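You operate a simulated robot arm through the tools that you are given. There is no shell and no other tool.

The job below is to be done with a simulated two-armed robot. You get a single attempt, and the scene is never put back.

JOB
Press the wet felt pack and lay it on the purple mat.
Fine: at the hand press: tin cup under the spout first, tray in, pump to the green line, let it drain, green button once, tray out; spill nothing; other packs stay.
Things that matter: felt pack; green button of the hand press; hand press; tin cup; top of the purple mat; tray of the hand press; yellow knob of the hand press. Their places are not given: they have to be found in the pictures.

Only the result counts: the job must be done as asked and must still hold three seconds after the hand-in. Knocking over, shifting, dropping, spilling or breaking anything else fails it.

ROBOT AND FRAMES
Two 6-joint arms with two-finger grippers on one trunk that stands fixed in place. Base frame: the origin is at the foot of the trunk, x ahead of it, y to its left, z up. Units: m, degrees, N and s.
The left shoulder is at [0.03, 0.178, 0.963], the right one opposite. With the tool pointing down near the work surface each hand reaches from about 0.46 to 0.84 m from the base axis, measured 20 degrees to its own side. Payload 2.54 kg a hand.
The tool frame of a hand sits at the grasp point between the pads (the TCP): z along the fingers, y along the line on which they close. The tips reach 0.03 m beyond it. Largest opening 0.116 m; the body of the gripper starts 0.095 m behind the TCP.
Orientation is that of the tool frame in the base frame, as a unit quaternion [x, y, z, w]. With the fingers straight down and closing along the base's y, the tool's x points along the base's -x, its y along +y and its z along -z.

CONTROLS
- The arms move only by the tool apply_moves. It takes "left_increments", "right_increments" or both (then of equal length, played together; a hand with none holds still); each is a list of rows, each an object of numbers (a shift or turn left out is 0, a gripper value left out holds the last): "rx", "ry", "rz": the turn, a rotation vector about the tool's x, y, z in rad; "dx", "dy", "dz": the shift along the tool's x, y, z in cm; "grip": the finger opening in cm, from 0 to 11.6. In form: [{"rx": .., "ry": .., "rz": .., "dx": .., "dy": .., "dz": .., "grip": ..}, ...]. A call has 1 to 20 rows; each row shifts and turns the commanded pose from where the row before left it, along the tool's axes as they then stand. A row lasts 0.2 s, in which the tool goes at most 0.05 m and 8.6 degrees; a call with a longer step from one row to the next is refused whole, and so is a gripper value outside its range. Where a pose cannot be reached the arm comes as near as it can. A force on the tool above 40 N (or 10 N above the force at the start of the call, whichever is more), or a blocked arm, ends the call early, and 0.2 s more pass. Each finger travels about 0.153 m/s and halts on what it meets, pressing with about 41 N; the grip force reading is that of the motor and also rises with nothing between the fingers. The clock runs only during rows and for 0.2 s after the last one: add rows that do not move to give the fingers time. It gives the time, the measured TCP pose, the force on the tool (base axes), the opening and the grip force at its end, in the units of the frame above (readings bear some noise), with the torque about the TCP (base axes, N m) and any sound that the robot's microphone picked up.
- Cameras (640 x 400 px; columns grow to the right, rows downward): "scene" is now at [0.0617, 0.0066, 1.6826]; the picture's right is [0.14, -0.99, 0.00], its down [-0.75, -0.11, -0.65] and it looks along [0.65, 0.09, -0.76] (base axes); focal length 360 px, centre (320, 200). "left" rides on the left gripper at [0.069, 0.015, -0.122] in its tool frame; the picture's right is [-0.21, 0.98, 0.00], its down [-0.83, -0.18, -0.53] and it looks along [-0.52, -0.11, 0.85] (tool axes); focal length 251 px, centre (320, 200). "right" rides on the right gripper at [0.069, -0.015, -0.122] in its tool frame; the picture's right is [0.21, 0.98, 0.00], its down [-0.83, 0.18, -0.53] and it looks along [-0.52, 0.11, 0.85] (tool axes); focal length 251 px, centre (320, 200).
- camera(camera): a new picture of that camera. No time passes.
- move_column(by): slides the trunk up (or, below 0, down) by that many m; the arms and the scene camera ride with it, the base frame stays. It gives what a move gives, with no picture.
- aim_head(pan, tilt): turns the head with the scene camera to pan (to the left, within 143 degrees either way) and tilt (down, from -29 to 69), counted from straight ahead of the robot. It gives what a move gives.
- point_at(camera, pixels): for up to 12 pixels [column, row] of the newest picture of that camera ("zoom" is the newest enlarged one), the place [x, y, z] in the base frame of the surface seen there, good to about 0.003 m, but the place of the scene camera against the robot may be out by one fixed shift of up to 0.025 m in any direction. No time passes.
- close_up(camera, box): a new picture of the part [left, top, right, bottom] of that camera's present view, enlarged. No time passes.
- sign_off(): hands the job in; it is judged then, once.

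Open the grippers and draw the arms clear of the work before you hand the job in, unless the task says otherwise.

The tools are called after "Request:" as name(argument=value, ...) on one line, values as JSON. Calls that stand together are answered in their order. apply_moves: Moves the arms, as the interface text tells. Its arguments: {"type":"object","properties":{"left_increments":{"type":"array","items":{"type":"object","properties":{"rx":{"type":"number"},"ry":{"type":"number"},"rz":{"type":"number"},"dx":{"type":"number"},"dy":{"type":"number"},"dz":{"type":"number"},"grip":{"type":"number"}}}},"right_increments":{"type":"array","items":{"type":"object","properties":{"rx":{"type":"number"},"ry":{"type":"number"},"rz":{"type":"number"},"dx":{"type":"number"},"dy":{"type":"number"},"dz":{"type":"number"},"grip":{"type":"number"}}}}},"required":[]} The other tools are called the same way: move_column (by) slides the trunk up or down; aim_head (pan, tilt) turns the head that bears the scene camera; camera (camera) takes a picture; point_at (camera, pixels) gives the place of the surface under pixels of a picture; close_up (camera, box) takes an enlarged picture of a part of a camera's view; sign_off () hands the job in.

At the start:

```text
t: 0.0
left_eef_pos: [0.5282, 0.2724, 1.2956]
left_orientation: [0.0, 1.0, 0.0, 0.0]
left_force: [-0.4, 0.7, 0.4]
left_wrist_torque: [-0.01, 0.06, -0.03]
left_grip_width: 0.116
left_gripper_force: 0.1
right_eef_pos: [0.5634, -0.188, 1.1993]
right_orientation: [0.0, 1.0, 0.0, 0.001]
right_force: [0.6, 0.9, 0.2]
right_wrist_torque: [0.03, -0.04, 0.01]
right_grip_width: 0.1158
right_gripper_force: 0.1
trunk travel left (down, up): [-0.175, 0.365]
head pan, tilt: [8.2, 49.2]
```

scene: 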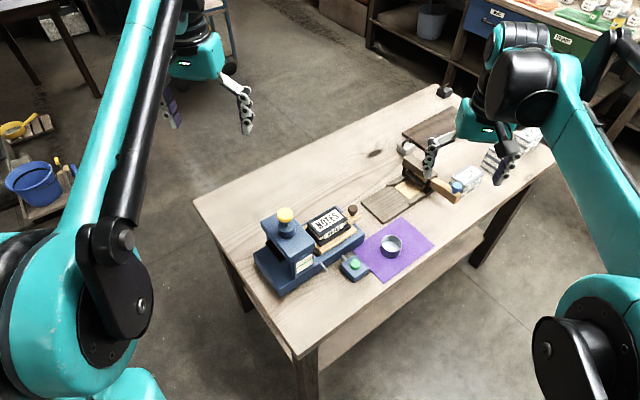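
right: 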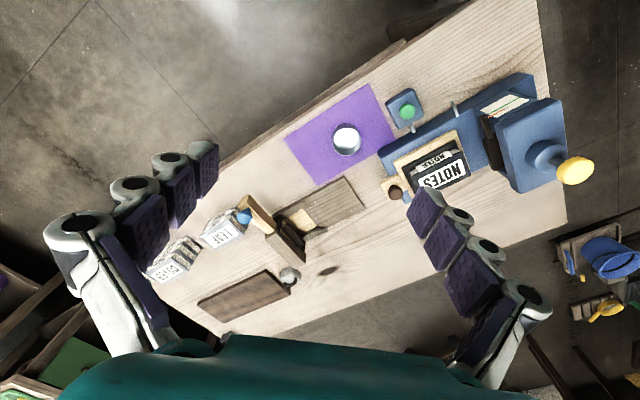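
left: 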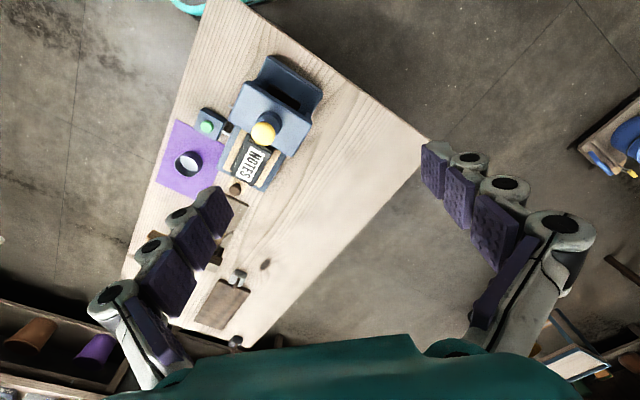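

I see a blue press with a yellow knob around (285,215), a NOTES item on the tray at (325,225), a green button at (353,264), a cup on the purple mat at (391,245), and other items to the right. I take enlarged pictures to understand the parts.

Request:
close_up(camera="scene", box=[240, 180, 400, 300])

Request:
close_up(camera="scene", box=[350, 80, 560, 250])

Request:
close_up(camera="right", box=[360, 60, 620, 220])

Request:
close_up(camera="right", box=[130, 150, 390, 330])

Request:
close_up(camera="left", box=[150, 40, 350, 220])

```text
3.33 times, centred on (320, 240) of scene
```

zoom: 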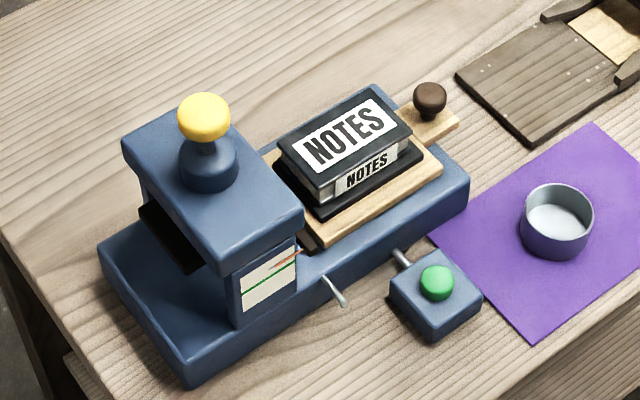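

```text
2.35 times, centred on (455, 165) of scene
```

zoom: 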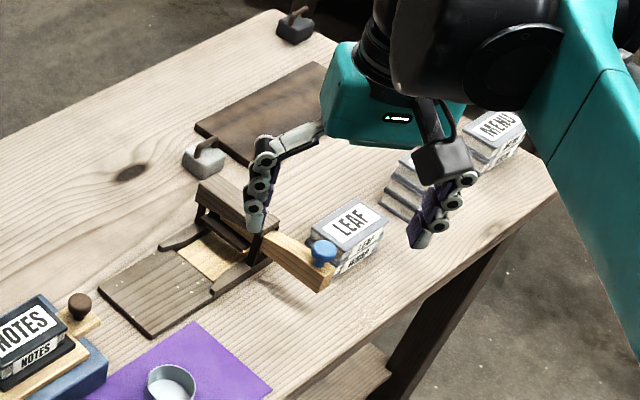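

```text
2.46 times, centred on (490, 140) of right
```

zoom: 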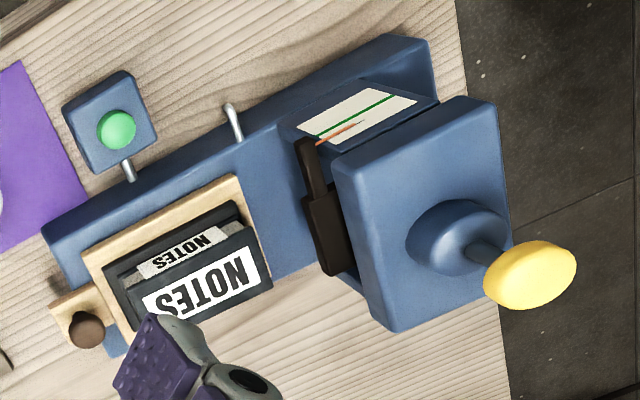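

```text
2.22 times, centred on (260, 240) of right
```

zoom: 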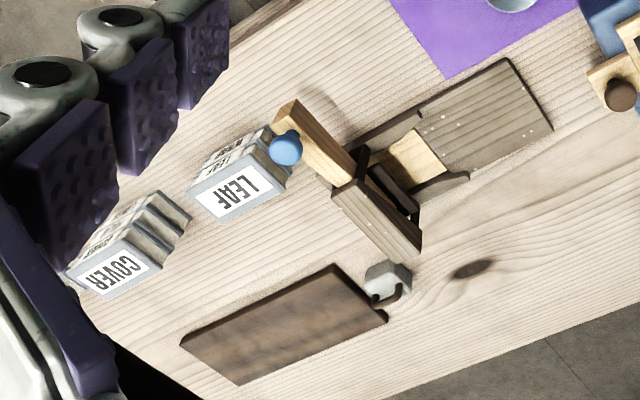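

```text
2.22 times, centred on (250, 130) of left
```

zoom: 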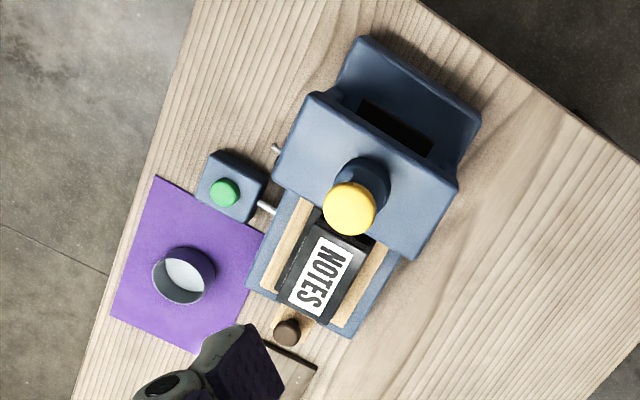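

The press layout is clear: pump knob on top, spout at zoom (335,290), scale with a green line, tray with dark knob handle carrying the NOTES pack. I measure points with the wrist cameras, which don't carry the scene camera shift.

Request:
point_at(camera="right", pixels=[[575, 170], [407, 112], [346, 140], [395, 192], [455, 105], [440, 175], [285, 133], [372, 83], [395, 145], [325, 183], [545, 130], [420, 205]])

Request:
point_at(camera="left", pixels=[[264, 133], [206, 127], [188, 163], [235, 190], [249, 163], [175, 120], [158, 183], [196, 198], [232, 117], [310, 100], [275, 60], [315, 90]])

Request:
point_at(camera="scene", pixels=[[285, 213], [353, 264], [391, 247], [353, 210], [340, 268], [322, 222], [342, 262], [300, 260], [265, 255], [320, 250], [366, 252], [380, 280]])

```text
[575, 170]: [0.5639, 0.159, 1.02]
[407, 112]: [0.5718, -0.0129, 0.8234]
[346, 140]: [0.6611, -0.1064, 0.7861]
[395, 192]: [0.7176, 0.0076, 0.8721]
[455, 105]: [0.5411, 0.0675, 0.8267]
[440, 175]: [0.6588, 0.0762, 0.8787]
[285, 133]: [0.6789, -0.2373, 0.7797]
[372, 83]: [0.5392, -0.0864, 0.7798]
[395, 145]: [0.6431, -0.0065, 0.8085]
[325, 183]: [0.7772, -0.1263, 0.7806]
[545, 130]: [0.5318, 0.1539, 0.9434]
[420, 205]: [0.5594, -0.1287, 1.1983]
```

```text
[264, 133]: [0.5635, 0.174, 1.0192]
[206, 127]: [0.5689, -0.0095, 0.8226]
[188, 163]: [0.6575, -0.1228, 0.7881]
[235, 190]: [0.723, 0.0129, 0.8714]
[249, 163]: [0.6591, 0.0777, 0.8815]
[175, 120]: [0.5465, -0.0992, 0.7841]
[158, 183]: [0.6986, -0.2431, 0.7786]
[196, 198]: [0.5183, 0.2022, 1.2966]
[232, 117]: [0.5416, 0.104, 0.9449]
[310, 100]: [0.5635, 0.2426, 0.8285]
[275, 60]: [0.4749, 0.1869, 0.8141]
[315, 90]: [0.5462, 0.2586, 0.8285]
```

```text
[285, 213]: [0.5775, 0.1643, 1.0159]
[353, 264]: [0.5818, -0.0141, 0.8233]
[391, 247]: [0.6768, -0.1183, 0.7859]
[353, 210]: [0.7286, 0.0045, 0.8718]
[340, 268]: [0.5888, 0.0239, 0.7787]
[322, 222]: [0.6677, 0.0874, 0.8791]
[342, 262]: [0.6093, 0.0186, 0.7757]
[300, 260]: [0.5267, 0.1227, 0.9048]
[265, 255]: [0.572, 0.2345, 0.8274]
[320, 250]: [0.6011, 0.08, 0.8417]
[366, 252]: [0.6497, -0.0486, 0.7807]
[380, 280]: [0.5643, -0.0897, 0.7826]
```

The wrist cameras agree among themselves; the scene camera is shifted by about +0.013 m in x. Now I take a close-up in the right camera and measure the press details.

Request:
close_up(camera="right", box=[370, 60, 610, 210])

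```text
2.67 times, centred on (490, 135) of right
```

zoom: 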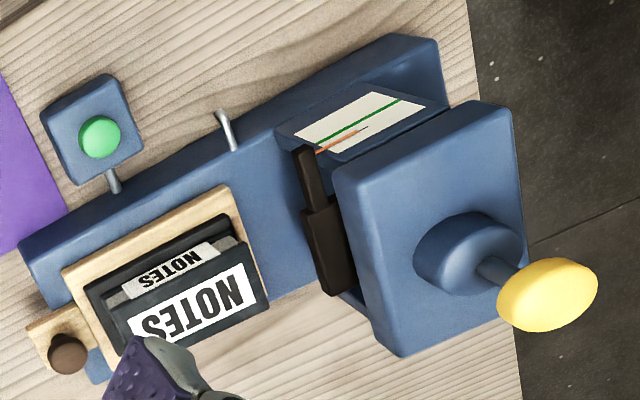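

I measure the base edges, tray corners, spout, button and scale in this picture.

Request:
point_at(camera="zoom", pixels=[[235, 147], [220, 115], [99, 137], [125, 90], [50, 120], [30, 245], [270, 140], [65, 270], [222, 192], [258, 285], [68, 352], [90, 285]])

Request:
point_at(camera="zoom", pixels=[[255, 265], [225, 225], [325, 250], [308, 180], [300, 130], [420, 105], [440, 45], [340, 180], [400, 345], [505, 110], [548, 295], [465, 255]])

```text
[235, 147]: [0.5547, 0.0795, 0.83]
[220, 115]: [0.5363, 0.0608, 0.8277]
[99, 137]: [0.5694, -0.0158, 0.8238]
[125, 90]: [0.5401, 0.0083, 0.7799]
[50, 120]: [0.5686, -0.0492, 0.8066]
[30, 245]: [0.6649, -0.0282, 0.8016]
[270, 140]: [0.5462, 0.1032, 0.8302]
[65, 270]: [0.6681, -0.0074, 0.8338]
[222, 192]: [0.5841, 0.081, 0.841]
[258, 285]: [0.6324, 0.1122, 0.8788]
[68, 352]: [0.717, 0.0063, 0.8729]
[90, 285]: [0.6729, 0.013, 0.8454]
```

```text
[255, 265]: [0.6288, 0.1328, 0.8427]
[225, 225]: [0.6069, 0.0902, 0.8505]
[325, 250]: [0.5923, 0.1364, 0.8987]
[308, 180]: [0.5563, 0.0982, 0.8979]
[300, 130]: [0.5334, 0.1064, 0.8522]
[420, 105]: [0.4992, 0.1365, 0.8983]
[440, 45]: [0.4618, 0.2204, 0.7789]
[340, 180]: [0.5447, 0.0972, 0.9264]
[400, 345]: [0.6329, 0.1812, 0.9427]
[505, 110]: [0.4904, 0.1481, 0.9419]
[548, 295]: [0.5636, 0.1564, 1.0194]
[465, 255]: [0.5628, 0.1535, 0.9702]
```

The press axis runs at about 134° (from the tray handle toward the pump), and the spout pokes out from the near side at about (0.536, 0.061, 0.828). I bring the right hand closer and rotate it so its fingers close along the press axis, to view the cup and spout.

Request:
apply_moves(right_increments=[{"dx": -0.4, "dy": 1.8, "dz": 3.0}, {"dx": -0.4, "dy": 1.8, "dz": 3.0}, {"dx": -0.4, "dy": 1.8, "dz": 3.0}, {"dx": -0.4, "dy": 1.8, "dz": 3.0}, {"dx": -0.4, "dy": 1.8, "dz": 3.0}, {"rz": -0.128}, {"rz": -0.128}, {"rz": -0.128}, {"rz": -0.128}, {"rz": -0.128}, {"rz": -0.128}, {}])

Request:
camera(camera="right")

Request:
camera(camera="scene")

```text
t: 2.6
left_eef_pos: [0.529, 0.2734, 1.2964]
left_orientation: [0.001, 1.0, -0.001, 0.0]
left_force: [0.4, 0.1, -0.8]
left_wrist_torque: [0.01, -0.02, 0.0]
left_grip_width: 0.116
left_gripper_force: 0.0
right_eef_pos: [0.5832, -0.0963, 1.0503]
right_orientation: [-0.374, 0.928, 0.0, 0.001]
right_force: [-0.6, -0.9, -0.7]
right_wrist_torque: [0.01, -0.02, 0.01]
right_grip_width: 0.116
right_gripper_force: 0.0
trunk travel left (down, up): [-0.175, 0.365]
head pan, tilt: [8.2, 49.2]
```

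```text
taken
```

right: 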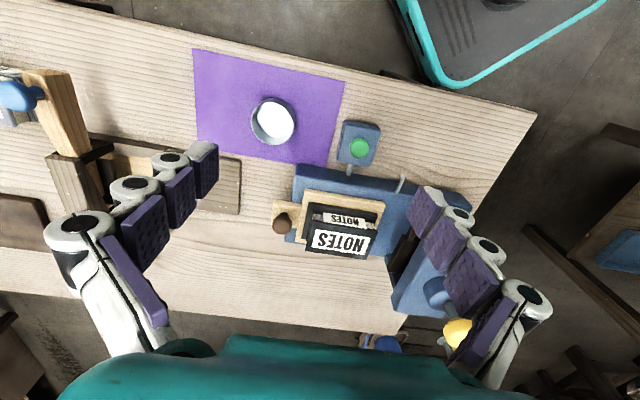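

```text
taken
```

scene: 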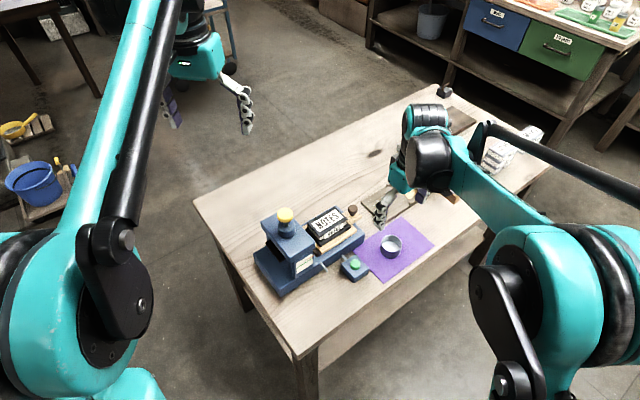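

The right camera is now aligned with the press: cup at (274,121), button at (359,147), spout at (402,184). I enlarge this region and measure.

Request:
close_up(camera="right", box=[180, 40, 500, 260])

Request:
point_at(camera="right", pixels=[[193, 50], [345, 82], [197, 142], [325, 165], [274, 97], [298, 121], [274, 122], [252, 121], [359, 147], [402, 176], [401, 190], [282, 222]])

```text
1.82 times, centred on (340, 150) of right
```

zoom: 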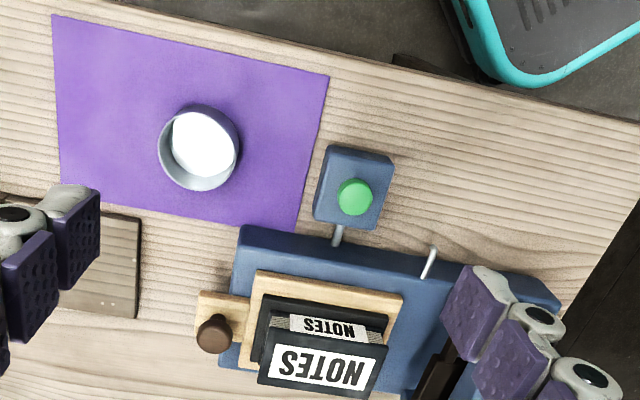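

```text
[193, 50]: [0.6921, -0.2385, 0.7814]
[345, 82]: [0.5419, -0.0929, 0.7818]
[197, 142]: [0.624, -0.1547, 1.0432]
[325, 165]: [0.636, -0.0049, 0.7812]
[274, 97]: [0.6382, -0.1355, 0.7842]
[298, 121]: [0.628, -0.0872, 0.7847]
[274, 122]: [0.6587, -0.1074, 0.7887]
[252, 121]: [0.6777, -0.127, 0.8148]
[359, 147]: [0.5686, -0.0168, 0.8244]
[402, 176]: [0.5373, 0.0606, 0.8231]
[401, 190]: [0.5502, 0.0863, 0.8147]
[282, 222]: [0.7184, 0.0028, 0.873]
```

I zoom in tightly on the spout and then on the cup.

Request:
close_up(camera="right", box=[330, 110, 450, 210])

Request:
point_at(camera="zoom", pixels=[[393, 342], [380, 350], [375, 385], [390, 360], [150, 200], [100, 60], [245, 90], [65, 200], [200, 240], [400, 310], [380, 320], [470, 390]])

Request:
close_up(camera="right", box=[220, 80, 330, 160])

```text
4.00 times, centred on (390, 160) of right
```

zoom: 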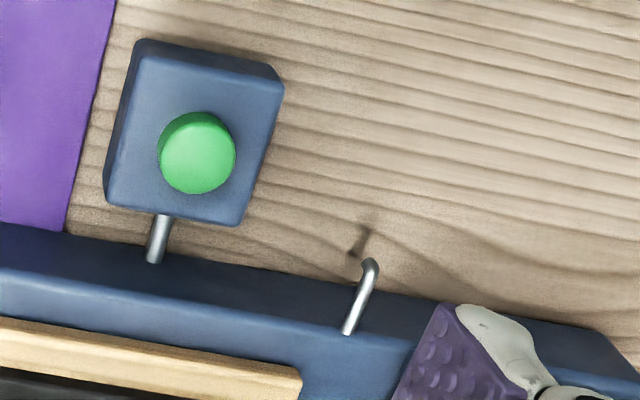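

```text
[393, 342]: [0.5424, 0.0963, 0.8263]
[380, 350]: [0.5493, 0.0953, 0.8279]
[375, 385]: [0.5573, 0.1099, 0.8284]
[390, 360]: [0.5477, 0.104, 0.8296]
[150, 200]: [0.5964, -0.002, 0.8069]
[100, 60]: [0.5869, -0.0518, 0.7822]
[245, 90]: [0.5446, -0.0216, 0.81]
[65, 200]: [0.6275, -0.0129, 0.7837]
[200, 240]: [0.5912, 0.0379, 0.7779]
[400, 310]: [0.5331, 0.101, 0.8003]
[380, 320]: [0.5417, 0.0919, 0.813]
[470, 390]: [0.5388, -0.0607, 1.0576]
```

```text
5.00 times, centred on (275, 120) of right
```

zoom: 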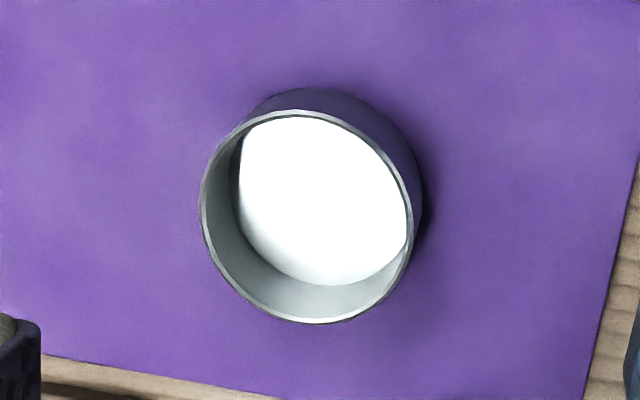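

The cup rim shows as an ellipse centred at about zoom (305,216). I measure rim points, and re-measure the spout tip.

Request:
point_at(camera="zoom", pixels=[[202, 205], [310, 113], [405, 270], [325, 319], [235, 140], [408, 190], [240, 290], [320, 200], [300, 95], [415, 180]])

Request:
close_up(camera="right", box=[380, 155, 420, 195])

Request:
point_at(camera="zoom", pixels=[[330, 240], [340, 200], [270, 270], [250, 330], [200, 370], [355, 225], [300, 210], [240, 200], [210, 205]])

```text
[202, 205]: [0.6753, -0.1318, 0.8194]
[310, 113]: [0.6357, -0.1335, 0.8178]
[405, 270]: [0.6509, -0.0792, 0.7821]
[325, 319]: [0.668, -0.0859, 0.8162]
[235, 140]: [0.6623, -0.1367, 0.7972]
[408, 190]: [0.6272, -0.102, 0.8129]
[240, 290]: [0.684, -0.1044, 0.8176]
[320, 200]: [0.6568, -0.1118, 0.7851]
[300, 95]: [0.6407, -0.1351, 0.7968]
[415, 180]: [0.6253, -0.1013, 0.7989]
```

```text
10.00 times, centred on (400, 175) of right
```

zoom: 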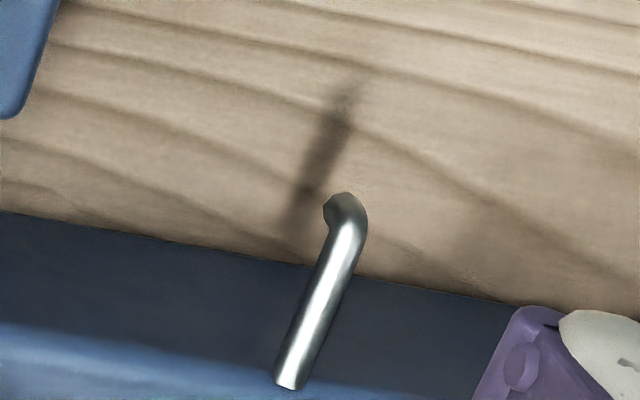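

```text
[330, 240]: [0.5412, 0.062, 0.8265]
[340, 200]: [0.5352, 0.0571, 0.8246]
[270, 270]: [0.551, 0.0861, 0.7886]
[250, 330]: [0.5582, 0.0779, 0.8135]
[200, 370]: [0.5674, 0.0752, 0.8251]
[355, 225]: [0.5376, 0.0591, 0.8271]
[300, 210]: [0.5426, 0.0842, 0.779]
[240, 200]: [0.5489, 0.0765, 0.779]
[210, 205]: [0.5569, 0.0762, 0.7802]
```

The cup centre is about (0.655, −0.110), radius 0.029 m, rim at z 0.818 on the mat; the spout top is at z≈0.825. I look at the spout with the scene camera close-up to see how far its tip bends down.

Request:
close_up(camera="scene", box=[305, 240, 365, 280])

Request:
camera(camera="left")

```text
10.00 times, centred on (335, 260) of scene
```

zoom: 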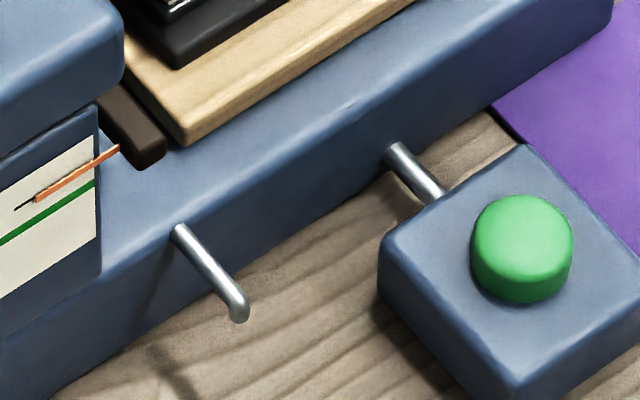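

```text
taken
```

left: 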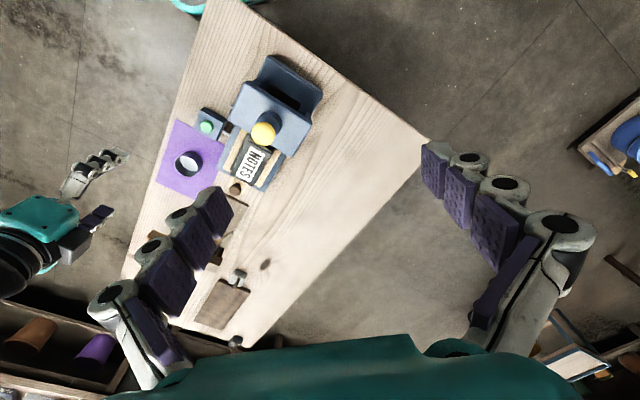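

The spout bends slightly down at its end (zoom (240,300)–(240,320)). I measure along it.

Request:
point_at(camera="zoom", pixels=[[181, 236], [210, 265], [236, 296], [242, 304], [240, 312], [238, 318], [525, 235], [415, 165], [385, 245], [510, 360], [40, 200], [80, 170]])

Request:
point_at(camera="zoom", pixels=[[170, 232], [60, 380], [300, 215], [10, 230], [90, 185], [115, 150], [30, 205], [20, 330], [230, 325], [225, 330], [470, 175]])

```text
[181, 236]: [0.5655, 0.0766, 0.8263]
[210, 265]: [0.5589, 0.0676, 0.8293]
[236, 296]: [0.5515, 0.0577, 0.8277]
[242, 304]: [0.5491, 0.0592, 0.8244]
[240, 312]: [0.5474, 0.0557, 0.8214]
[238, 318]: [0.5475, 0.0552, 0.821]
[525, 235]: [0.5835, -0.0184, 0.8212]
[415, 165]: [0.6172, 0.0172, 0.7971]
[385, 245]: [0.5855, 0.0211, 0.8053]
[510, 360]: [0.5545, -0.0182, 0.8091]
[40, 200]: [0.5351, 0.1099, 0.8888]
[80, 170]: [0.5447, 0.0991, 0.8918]
```

```text
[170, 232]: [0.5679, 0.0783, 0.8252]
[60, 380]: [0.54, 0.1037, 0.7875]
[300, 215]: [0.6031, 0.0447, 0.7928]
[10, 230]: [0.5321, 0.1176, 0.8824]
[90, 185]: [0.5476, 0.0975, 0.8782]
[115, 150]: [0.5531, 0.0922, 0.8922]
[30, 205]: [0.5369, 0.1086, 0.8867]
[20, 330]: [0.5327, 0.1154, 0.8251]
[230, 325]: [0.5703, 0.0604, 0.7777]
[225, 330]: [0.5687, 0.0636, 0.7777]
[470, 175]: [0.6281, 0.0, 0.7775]
```

Spout tip is about (0.533, 0.0575, 0.822) after correcting for the scene shift, and the cup rim will be at 0.816 on the table, so it fits underneath. I move the right hand over the cup at (0.655, −0.110) with the fingers open.

Request:
apply_moves(right_increments=[{"dx": -2.1, "dy": -3.0, "dz": 2.0, "grip": 11.6}, {"dx": -2.08, "dy": -3.0, "dz": 2.0}, {"dz": 4.0}, {"dz": 4.0}, {"dz": 3.0}, {}])

Request:
camera(camera="right")

```text
t: 4.0
left_eef_pos: [0.5283, 0.2733, 1.2966]
left_orientation: [-0.001, 1.0, -0.001, -0.001]
left_force: [-0.2, 0.4, 0.6]
left_wrist_torque: [0.03, -0.02, 0.03]
left_grip_width: 0.116
left_gripper_force: 0.0
right_eef_pos: [0.6537, -0.1128, 0.8976]
right_orientation: [-0.375, 0.927, 0.0, 0.0]
right_force: [-0.1, 0.8, 0.0]
right_wrist_torque: [0.02, -0.01, 0.01]
right_grip_width: 0.1158
right_gripper_force: 0.0
trunk travel left (down, up): [-0.175, 0.365]
head pan, tilt: [8.2, 49.2]
```

```text
taken
```

right: 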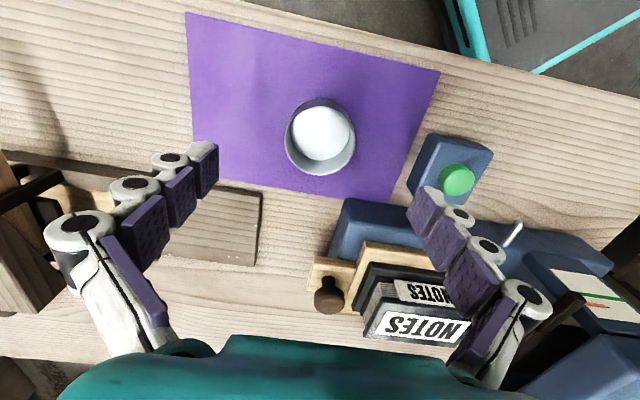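

The cup is seen at (320,137). I re-measure rim points from this closer view.

Request:
close_up(camera="right", box=[270, 85, 370, 185])

Request:
point_at(camera="zoom", pixels=[[120, 220], [335, 385], [450, 320], [195, 340], [150, 130], [300, 80], [480, 150], [515, 250]])

```text
4.00 times, centred on (320, 135) of right
```

zoom: 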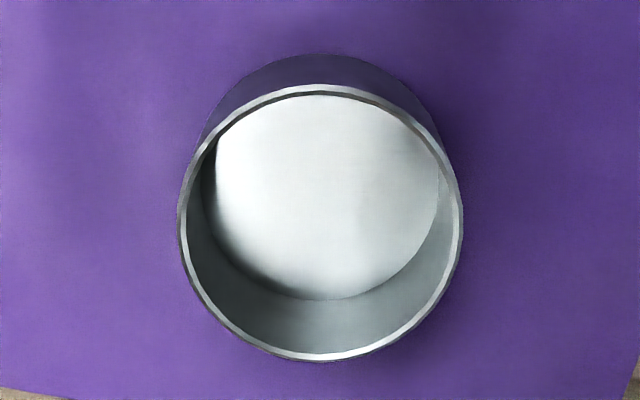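

```text
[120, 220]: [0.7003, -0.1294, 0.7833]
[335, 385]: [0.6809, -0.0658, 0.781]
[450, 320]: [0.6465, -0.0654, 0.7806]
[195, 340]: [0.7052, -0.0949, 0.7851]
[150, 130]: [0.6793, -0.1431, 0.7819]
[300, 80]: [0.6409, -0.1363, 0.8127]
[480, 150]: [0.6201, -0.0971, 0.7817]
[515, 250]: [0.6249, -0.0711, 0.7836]
```

The rim ellipse runs from zoom x 180 to 462 and y 87 to 360. I measure directly on the rim.

Request:
point_at(camera="zoom", pixels=[[183, 225], [459, 215], [322, 90], [322, 356], [222, 322], [420, 322], [225, 125], [420, 130], [325, 200]])

```text
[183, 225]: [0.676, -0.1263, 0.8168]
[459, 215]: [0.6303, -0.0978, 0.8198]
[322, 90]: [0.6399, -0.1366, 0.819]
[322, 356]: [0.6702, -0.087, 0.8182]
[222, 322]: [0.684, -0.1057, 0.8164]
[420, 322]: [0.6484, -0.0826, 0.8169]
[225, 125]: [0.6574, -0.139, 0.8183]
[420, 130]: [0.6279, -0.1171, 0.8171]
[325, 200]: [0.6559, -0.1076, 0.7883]
```

The cup centre is (0.654, −0.1115), under the TCP within 1–2 mm. I lower to z 0.825 and close on the cup.

Request:
apply_moves(right_increments=[{"dx": -0.1, "dz": 3.0}, {"dz": 3.0}, {"dz": 1.25}, {}, {"grip": 5.0}, {"grip": 5.0}, {"grip": 5.0}, {"grip": 5.0}])

Request:
camera(camera="right")

```text
t: 5.8
left_eef_pos: [0.5288, 0.2724, 1.2956]
left_orientation: [0.0, 1.0, 0.0, 0.0]
left_force: [0.0, 0.0, -0.4]
left_wrist_torque: [0.02, 0.03, 0.01]
left_grip_width: 0.1162
left_gripper_force: 0.1
right_eef_pos: [0.6554, -0.1122, 0.8265]
right_orientation: [-0.374, 0.928, -0.001, 0.0]
right_force: [-0.6, -0.3, 0.5]
right_wrist_torque: [0.01, 0.01, 0.0]
right_grip_width: 0.0585
right_gripper_force: 40.4
trunk travel left (down, up): [-0.175, 0.365]
head pan, tilt: [8.2, 49.2]
```

```text
taken
```

right: 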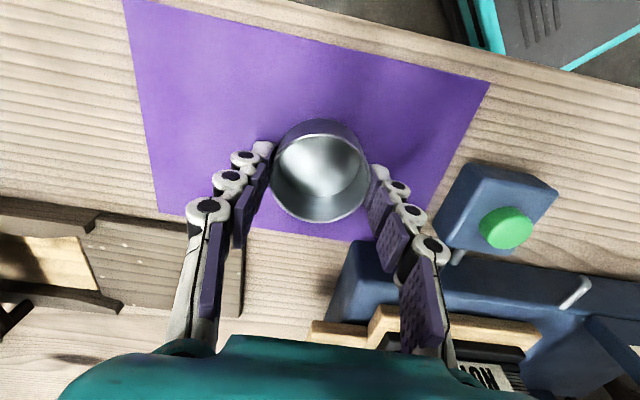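

The cup is gripped (0.0585 m, 40 N). I lift it 7 cm and carry it past the button box to a point in front of the spout, staying high.

Request:
apply_moves(right_increments=[{"dz": -2.0}, {"dz": -3.0}, {"dz": -2.5}, {"dx": 0.67, "dy": 3.53}, {"dx": 0.67, "dy": 3.53}, {"dx": 0.67, "dy": 3.53}, {"dx": 0.67, "dy": 3.53}, {"dx": 0.67, "dy": 3.53}, {"dy": 3.53}, {}])

Request:
camera(camera="right")

Request:
camera(camera="scene")

```text
t: 8.0
left_eef_pos: [0.5284, 0.2716, 1.2942]
left_orientation: [0.0, 1.0, 0.001, -0.001]
left_force: [0.5, 0.0, -0.7]
left_wrist_torque: [0.01, 0.03, -0.06]
left_grip_width: 0.1158
left_gripper_force: 0.1
right_eef_pos: [0.4862, 0.0186, 0.9019]
right_orientation: [-0.374, 0.927, -0.001, 0.0]
right_force: [-0.4, -0.1, -1.4]
right_wrist_torque: [-0.02, -0.05, -0.02]
right_grip_width: 0.0585
right_gripper_force: 40.9
trunk travel left (down, up): [-0.175, 0.365]
head pan, tilt: [8.2, 49.2]
```

```text
taken
```

right: 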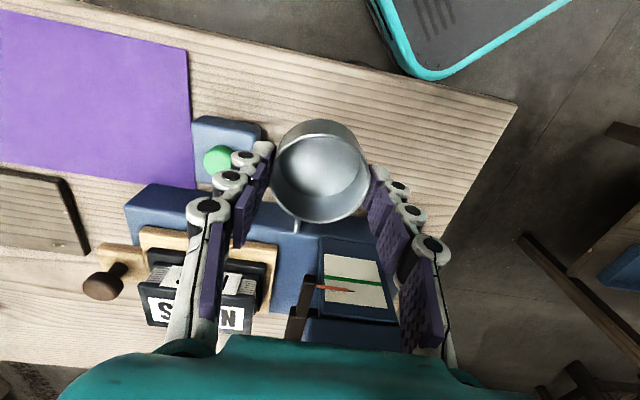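

```text
taken
```

scene: 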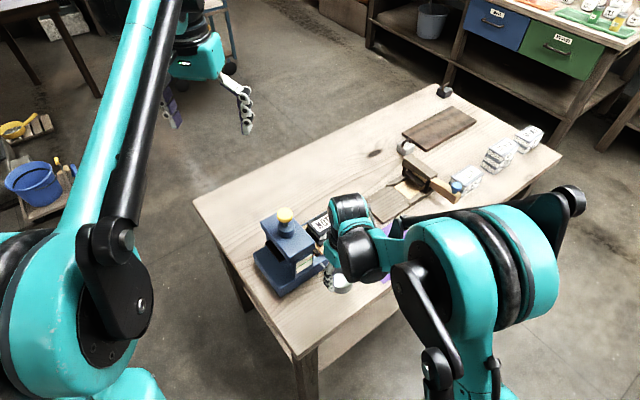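

The cup hangs in front of the spout, which peeks out under it at (297,225). I zoom there and measure the spout and box edges for the final approach.

Request:
close_up(camera="right", box=[180, 100, 420, 340])

Request:
point_at(camera="right", pixels=[[297, 226], [296, 222], [217, 159], [262, 130], [200, 180], [135, 203], [310, 235], [352, 280], [320, 287], [352, 291], [320, 240], [390, 258]])

```text
1.67 times, centred on (300, 220) of right
```

zoom: 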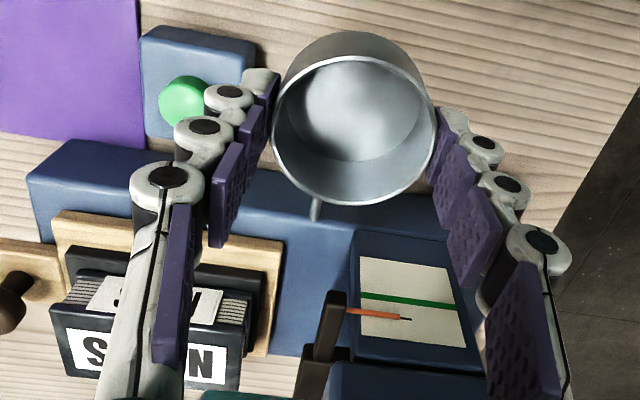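

```text
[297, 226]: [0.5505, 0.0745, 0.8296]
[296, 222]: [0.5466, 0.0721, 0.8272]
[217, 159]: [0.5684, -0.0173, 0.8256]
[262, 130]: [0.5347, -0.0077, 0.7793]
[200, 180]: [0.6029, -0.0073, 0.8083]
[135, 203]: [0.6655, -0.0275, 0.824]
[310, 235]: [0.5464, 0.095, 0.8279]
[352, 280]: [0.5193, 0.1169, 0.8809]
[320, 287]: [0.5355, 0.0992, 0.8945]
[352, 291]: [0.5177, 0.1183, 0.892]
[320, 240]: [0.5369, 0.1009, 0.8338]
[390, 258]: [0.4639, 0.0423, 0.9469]
```

The pointer (orange, z≈0.893) hangs on the platen and must come down to the green line (z≈0.881). Before lowering the cup I check the table's near edge around (300,62) and (420,87).

Request:
point_at(camera="right", pixels=[[300, 66], [420, 92], [500, 110], [320, 140], [340, 120], [275, 165], [366, 165], [320, 118], [318, 215], [400, 130]])

```text
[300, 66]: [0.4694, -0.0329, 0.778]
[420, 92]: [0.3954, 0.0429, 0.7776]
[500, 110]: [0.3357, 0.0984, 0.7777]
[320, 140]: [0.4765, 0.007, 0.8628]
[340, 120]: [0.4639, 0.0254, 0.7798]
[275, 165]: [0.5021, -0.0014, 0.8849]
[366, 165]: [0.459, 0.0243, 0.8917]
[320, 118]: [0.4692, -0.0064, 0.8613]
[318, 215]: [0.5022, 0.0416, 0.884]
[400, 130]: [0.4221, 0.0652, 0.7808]
```

The cup at the pre-position stays 2 cm inside the table edge. I lower it to just above the table there.

Request:
apply_moves(right_increments=[{"dz": 3.0}, {"dz": 3.0}, {"dz": 1.3}, {}])

Request:
apply_moves(right_increments=[{"dz": 0.1}, {"dz": 0.1}, {}])

Request:
camera(camera="right")

```text
t: 9.0
left_eef_pos: [0.5286, 0.2734, 1.295]
left_orientation: [0.0, 1.0, 0.0, 0.0]
left_force: [0.6, -0.7, -0.1]
left_wrist_torque: [0.02, 0.02, 0.0]
left_grip_width: 0.116
left_gripper_force: 0.1
right_eef_pos: [0.4852, 0.0199, 0.8297]
right_orientation: [-0.375, 0.927, 0.0, 0.0]
right_force: [0.1, 0.3, 0.4]
right_wrist_torque: [0.01, 0.02, -0.03]
right_grip_width: 0.0585
right_gripper_force: 41.3
trunk travel left (down, up): [-0.175, 0.365]
head pan, tilt: [8.2, 49.2]
```

```text
t: 9.8
left_eef_pos: [0.5275, 0.2726, 1.2963]
left_orientation: [0.0, 1.0, 0.0, 0.0]
left_force: [0.6, 0.3, -0.8]
left_wrist_torque: [-0.02, 0.0, 0.01]
left_grip_width: 0.1159
left_gripper_force: 0.0
right_eef_pos: [0.4862, 0.0193, 0.8285]
right_orientation: [-0.374, 0.927, 0.0, 0.0]
right_force: [-1.1, 0.8, -0.2]
right_wrist_torque: [0.02, 0.01, 0.01]
right_grip_width: 0.0584
right_gripper_force: 40.9
trunk travel left (down, up): [-0.175, 0.365]
head pan, tilt: [8.2, 49.2]
```

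```text
taken
```

right: 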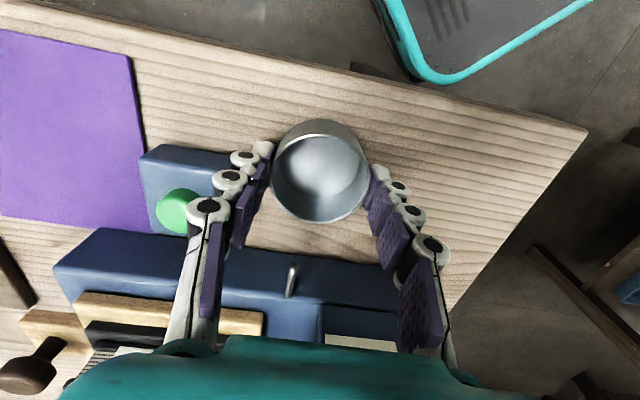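

The spout is visible now at (290,282), beyond the cup. I zoom in to measure its tip against the cup rim.

Request:
close_up(camera="right", box=[240, 200, 360, 310])

Request:
point_at(camera="zoom", pixels=[[270, 248], [275, 252], [265, 265], [258, 300], [255, 335], [280, 240], [240, 110], [180, 240], [400, 290], [270, 75]])

```text
3.64 times, centred on (300, 255) of right
```

zoom: 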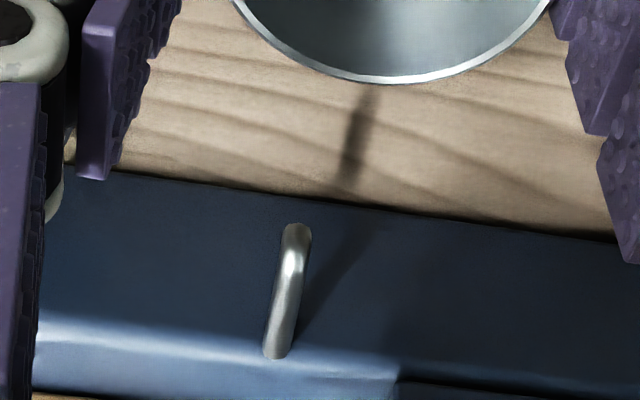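

```text
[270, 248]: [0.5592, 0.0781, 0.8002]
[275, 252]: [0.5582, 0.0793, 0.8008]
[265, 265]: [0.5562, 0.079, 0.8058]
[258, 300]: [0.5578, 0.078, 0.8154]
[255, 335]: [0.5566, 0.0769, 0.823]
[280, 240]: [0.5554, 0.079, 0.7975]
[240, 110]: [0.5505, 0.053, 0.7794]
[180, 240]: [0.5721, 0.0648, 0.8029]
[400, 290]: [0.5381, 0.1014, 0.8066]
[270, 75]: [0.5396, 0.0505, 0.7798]
```

Request:
point_at(camera="zoom", pixels=[[297, 228], [297, 235], [294, 255], [288, 290], [278, 345], [300, 225], [390, 80], [290, 62], [500, 50], [60, 172], [590, 236], [277, 356]])

```text
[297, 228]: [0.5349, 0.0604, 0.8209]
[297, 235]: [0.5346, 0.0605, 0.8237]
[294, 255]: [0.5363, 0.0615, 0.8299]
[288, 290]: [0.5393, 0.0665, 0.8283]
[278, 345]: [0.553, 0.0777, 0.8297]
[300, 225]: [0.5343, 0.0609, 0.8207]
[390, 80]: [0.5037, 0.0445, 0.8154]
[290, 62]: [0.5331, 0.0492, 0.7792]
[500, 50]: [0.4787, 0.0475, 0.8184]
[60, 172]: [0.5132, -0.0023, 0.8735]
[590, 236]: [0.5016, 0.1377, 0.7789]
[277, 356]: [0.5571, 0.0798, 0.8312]
```

The spout's open end is at about (0.536, 0.0615), lowest at z≈0.820; the cup rim would pass beneath at ≈0.817. I lower another 1.5 mm and slide the cup in 3.5 cm toward the spout, then check.

Request:
apply_moves(right_increments=[{"dz": 0.15}, {"dx": -1.2, "dy": -0.08}, {"dx": -1.2, "dy": -0.08}, {"dx": -1.1, "dy": -0.08}, {}])

Request:
close_up(camera="right", box=[200, 100, 440, 300])

```text
t: 11.0
left_eef_pos: [0.5279, 0.2741, 1.2954]
left_orientation: [0.0, 1.0, 0.0, 0.0]
left_force: [0.3, -0.7, 0.9]
left_wrist_torque: [0.01, 0.02, 0.01]
left_grip_width: 0.1162
left_gripper_force: 0.1
right_eef_pos: [0.5099, 0.0415, 0.8274]
right_orientation: [-0.374, 0.928, 0.0, -0.001]
right_force: [0.8, 0.0, -0.6]
right_wrist_torque: [0.02, 0.01, 0.03]
right_grip_width: 0.0582
right_gripper_force: 41.6
trunk travel left (down, up): [-0.175, 0.365]
head pan, tilt: [8.2, 49.2]
```

```text
2.00 times, centred on (320, 200) of right
```

zoom: 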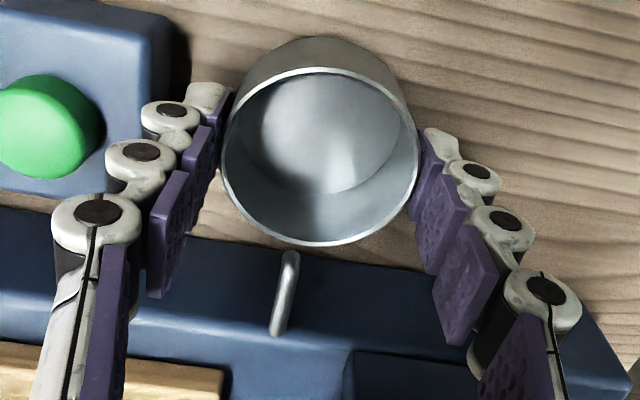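

The spout lies along the hand's travel direction and clearances look good. I slide the remaining 2.2 cm in.

Request:
apply_moves(right_increments=[{"dx": -0.8}, {"dx": -0.7}, {"dx": -0.7}, {}])

Request:
close_up(camera="right", box=[200, 100, 440, 300])

Request:
close_up(camera="scene", box=[280, 220, 400, 300])

```text
t: 11.8
left_eef_pos: [0.5272, 0.2717, 1.297]
left_orientation: [0.0, 1.0, 0.001, 0.001]
left_force: [-0.4, 0.7, 0.0]
left_wrist_torque: [-0.03, -0.04, 0.02]
left_grip_width: 0.116
left_gripper_force: 0.0
right_eef_pos: [0.5192, 0.0485, 0.8264]
right_orientation: [-0.374, 0.927, -0.002, -0.004]
right_force: [-13.9, -16.1, 3.8]
right_wrist_torque: [2.05, -1.76, 0.27]
right_grip_width: 0.0587
right_gripper_force: 41.0
trunk travel left (down, up): [-0.175, 0.365]
head pan, tilt: [8.2, 49.2]
stopped in row 3 (right hand): the force on the tool passed its limit at 50 N (the readings are from after the stop); the commanded pose is now the measured one
```

```text
2.00 times, centred on (320, 200) of right
```

zoom: 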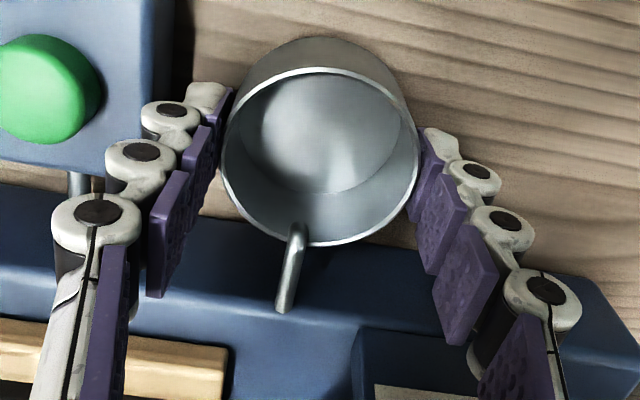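

```text
5.00 times, centred on (340, 260) of scene
```

zoom: 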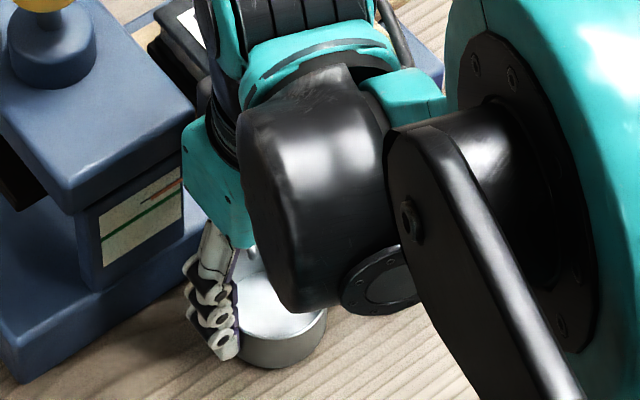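

The stop came from a contact 0.127 m above the TCP (torque 2.05/16.1), so the wrist body touched the press head's upper near edge, not the spout. I back off 4 mm, set the cup down here, release it with a small opening, and will regrasp with the hand tilted away.

Request:
apply_moves(right_increments=[{"dx": 0.4}, {"dz": 0.1}, {}])

Request:
close_up(camera="right", box=[200, 100, 440, 300])

```text
t: 12.6
left_eef_pos: [0.529, 0.2733, 1.2955]
left_orientation: [0.0, 1.0, 0.0, 0.001]
left_force: [-0.5, 0.4, -0.8]
left_wrist_torque: [0.01, -0.01, 0.01]
left_grip_width: 0.116
left_gripper_force: 0.1
right_eef_pos: [0.5198, 0.0487, 0.8238]
right_orientation: [-0.375, 0.927, -0.002, -0.004]
right_force: [-0.6, 0.4, -0.4]
right_wrist_torque: [0.05, 0.0, 0.05]
right_grip_width: 0.0586
right_gripper_force: 40.4
trunk travel left (down, up): [-0.175, 0.365]
head pan, tilt: [8.2, 49.2]
```

```text
2.00 times, centred on (320, 200) of right
```

zoom: 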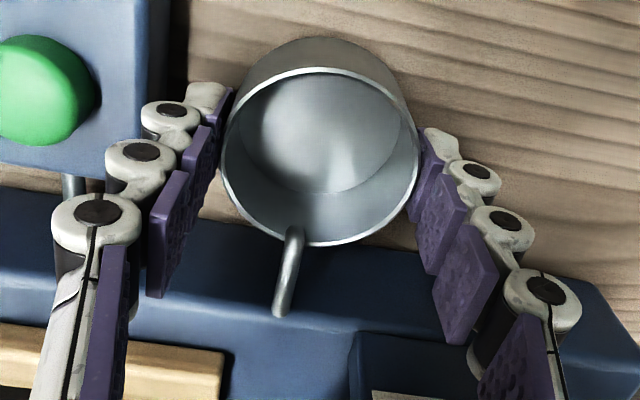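

Force is back to zero and the spout tip already overlaps the rim by a few millimetres. I open the fingers slightly to set the cup down.

Request:
apply_moves(right_increments=[{"grip": 6.1}, {"grip": 6.5}, {"grip": 6.7}, {}])

Request:
close_up(camera="right", box=[200, 100, 440, 300])

```text
t: 13.6
left_eef_pos: [0.5282, 0.2725, 1.297]
left_orientation: [0.0, 1.0, -0.001, 0.0]
left_force: [0.1, 0.3, 1.1]
left_wrist_torque: [-0.01, -0.06, 0.02]
left_grip_width: 0.116
left_gripper_force: 0.0
right_eef_pos: [0.5186, 0.0489, 0.8238]
right_orientation: [-0.374, 0.927, -0.001, -0.004]
right_force: [-0.1, 0.8, -0.2]
right_wrist_torque: [0.03, 0.02, 0.01]
right_grip_width: 0.0673
right_gripper_force: 0.0
trunk travel left (down, up): [-0.175, 0.365]
head pan, tilt: [8.2, 49.2]
```

```text
2.00 times, centred on (320, 200) of right
```

zoom: 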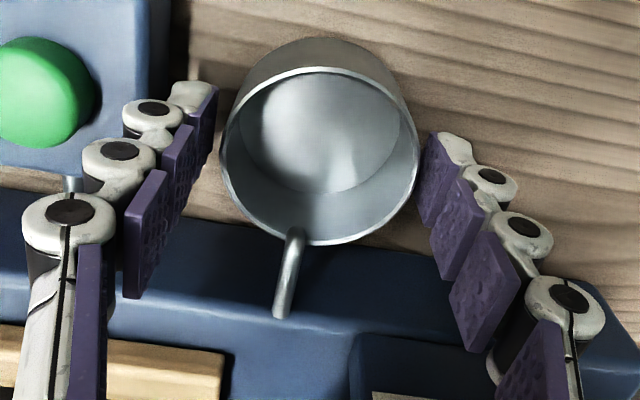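

The cup stands free. I measure the rim and the spout tip in this view to get the remaining distance.

Request:
point_at(camera="zoom", pixels=[[223, 155], [417, 155], [320, 70], [325, 243], [250, 95], [390, 215], [385, 88], [250, 215], [298, 232], [292, 250], [278, 315], [297, 228]])

```text
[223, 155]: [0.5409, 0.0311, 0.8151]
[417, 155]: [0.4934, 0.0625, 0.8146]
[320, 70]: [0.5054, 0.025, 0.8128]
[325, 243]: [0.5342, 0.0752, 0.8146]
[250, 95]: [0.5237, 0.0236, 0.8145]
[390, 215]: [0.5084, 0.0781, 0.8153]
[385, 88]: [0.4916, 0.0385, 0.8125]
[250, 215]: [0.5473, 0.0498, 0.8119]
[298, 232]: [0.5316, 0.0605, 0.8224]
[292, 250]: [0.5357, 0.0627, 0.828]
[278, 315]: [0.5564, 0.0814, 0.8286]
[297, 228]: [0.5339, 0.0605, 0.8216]
```

Cup centre is (0.518, 0.048), rim z 0.8145; the spout hole is 23 mm further in along the press normal. I tilt the hand 25° back about its closing axis (wrist leaning away from the press), fingers still straddling the cup.

Request:
apply_moves(right_increments=[{"ry": -0.11}, {"ry": -0.11}, {"ry": -0.11}, {"ry": -0.11}, {}])

Request:
camera(camera="right")

Request:
close_up(camera="scene", box=[260, 200, 420, 310])

```text
t: 14.8
left_eef_pos: [0.5293, 0.2735, 1.2958]
left_orientation: [0.0, 1.0, 0.001, 0.0]
left_force: [0.5, -0.4, 0.1]
left_wrist_torque: [-0.02, 0.02, 0.01]
left_grip_width: 0.1159
left_gripper_force: 0.1
right_eef_pos: [0.5185, 0.0487, 0.8252]
right_orientation: [-0.366, 0.906, 0.08, 0.2]
right_force: [0.8, -0.4, -0.2]
right_wrist_torque: [-0.03, 0.0, -0.02]
right_grip_width: 0.0669
right_gripper_force: 0.0
trunk travel left (down, up): [-0.175, 0.365]
head pan, tilt: [8.2, 49.2]
```

```text
taken
```

right: 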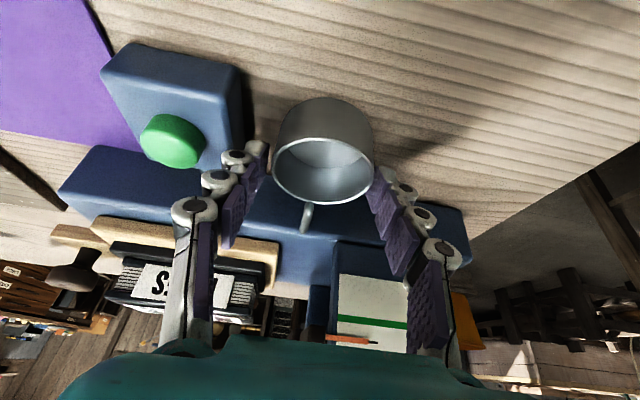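

```text
3.64 times, centred on (340, 255) of scene
```

zoom: 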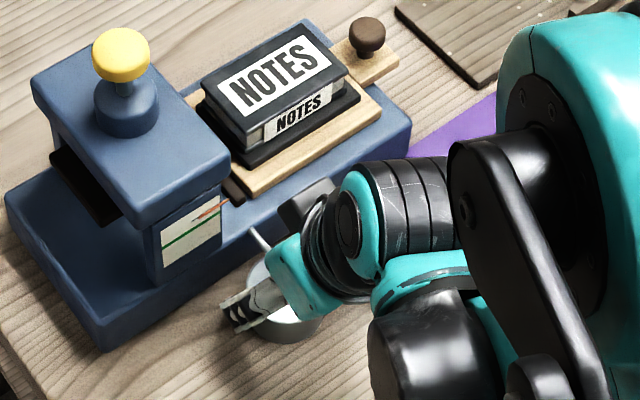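

The hand is now leaning away from the press. I close on the cup, raise it half a millimetre and slide it 13.5 mm toward the press.

Request:
apply_moves(right_increments=[{"grip": 5.0}, {"grip": 5.0}, {"grip": 5.0}, {"dx": -0.021, "dz": -0.045}, {"dx": -0.407, "dz": 0.192}, {"dx": -0.407, "dz": 0.192}, {"dx": -0.407, "dz": 0.192}, {}])

Request:
close_up(camera="right", box=[200, 80, 440, 280])

Request:
point_at(camera="zoom", pixels=[[320, 120], [320, 240], [205, 200], [445, 200], [300, 260], [295, 280], [288, 310]])

```text
t: 16.6
left_eef_pos: [0.5287, 0.2741, 1.2963]
left_orientation: [0.0, 1.0, 0.0, 0.0]
left_force: [-0.2, -0.4, -0.8]
left_wrist_torque: [-0.03, 0.03, -0.02]
left_grip_width: 0.1163
left_gripper_force: 0.0
right_eef_pos: [0.528, 0.0589, 0.825]
right_orientation: [-0.366, 0.906, 0.081, 0.199]
right_force: [0.9, -1.0, 0.2]
right_wrist_torque: [-0.04, -0.03, 0.03]
right_grip_width: 0.0582
right_gripper_force: 40.8
trunk travel left (down, up): [-0.175, 0.365]
head pan, tilt: [8.2, 49.2]
```

```text
2.00 times, centred on (320, 180) of right
```

zoom: 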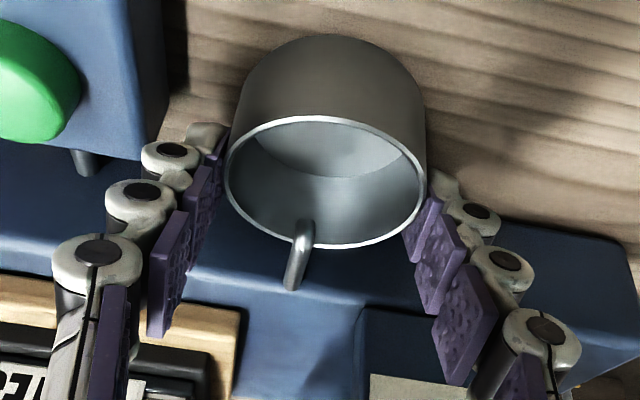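

```text
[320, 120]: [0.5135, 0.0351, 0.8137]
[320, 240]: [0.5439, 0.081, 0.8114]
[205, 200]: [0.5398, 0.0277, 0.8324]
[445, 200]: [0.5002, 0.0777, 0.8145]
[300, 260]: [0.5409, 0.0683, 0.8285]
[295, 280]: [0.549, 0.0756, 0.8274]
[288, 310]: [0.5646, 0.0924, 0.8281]
```

The spout tip now hangs clearly inside the cup. I set the cup down, open the fingers by 4 mm each side, and back the hand straight out along its own axis.

Request:
apply_moves(right_increments=[{"dx": 0.021, "dz": 0.045}, {"grip": 6.1}, {"grip": 6.5}, {"grip": 6.7}, {}, {"dz": -1.0}, {"dz": -2.0}, {"dz": -3.0}, {"dz": -4.0}, {"dz": -4.0}, {}])

Request:
camera(camera="right")

Request:
close_up(camera="scene", box=[260, 180, 420, 300])

```text
t: 18.9
left_eef_pos: [0.5287, 0.2736, 1.2948]
left_orientation: [0.0, 1.0, 0.0, 0.0]
left_force: [0.8, 0.6, 0.3]
left_wrist_torque: [0.0, 0.01, 0.0]
left_grip_width: 0.1159
left_gripper_force: 0.0
right_eef_pos: [0.4868, 0.017, 0.9496]
right_orientation: [-0.367, 0.905, 0.081, 0.198]
right_force: [-0.3, -0.1, 0.2]
right_wrist_torque: [-0.02, 0.01, -0.01]
right_grip_width: 0.0672
right_gripper_force: 0.1
trunk travel left (down, up): [-0.175, 0.365]
head pan, tilt: [8.2, 49.2]
```

```text
taken
```

right: 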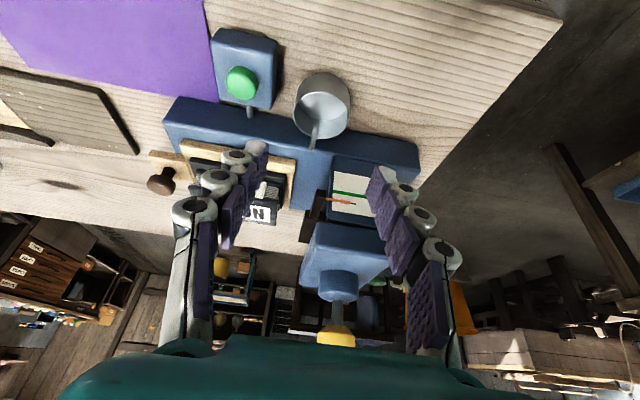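

```text
3.33 times, centred on (340, 240) of scene
```

zoom: 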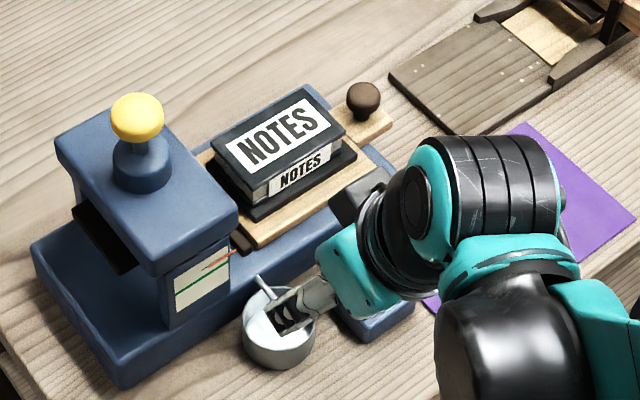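

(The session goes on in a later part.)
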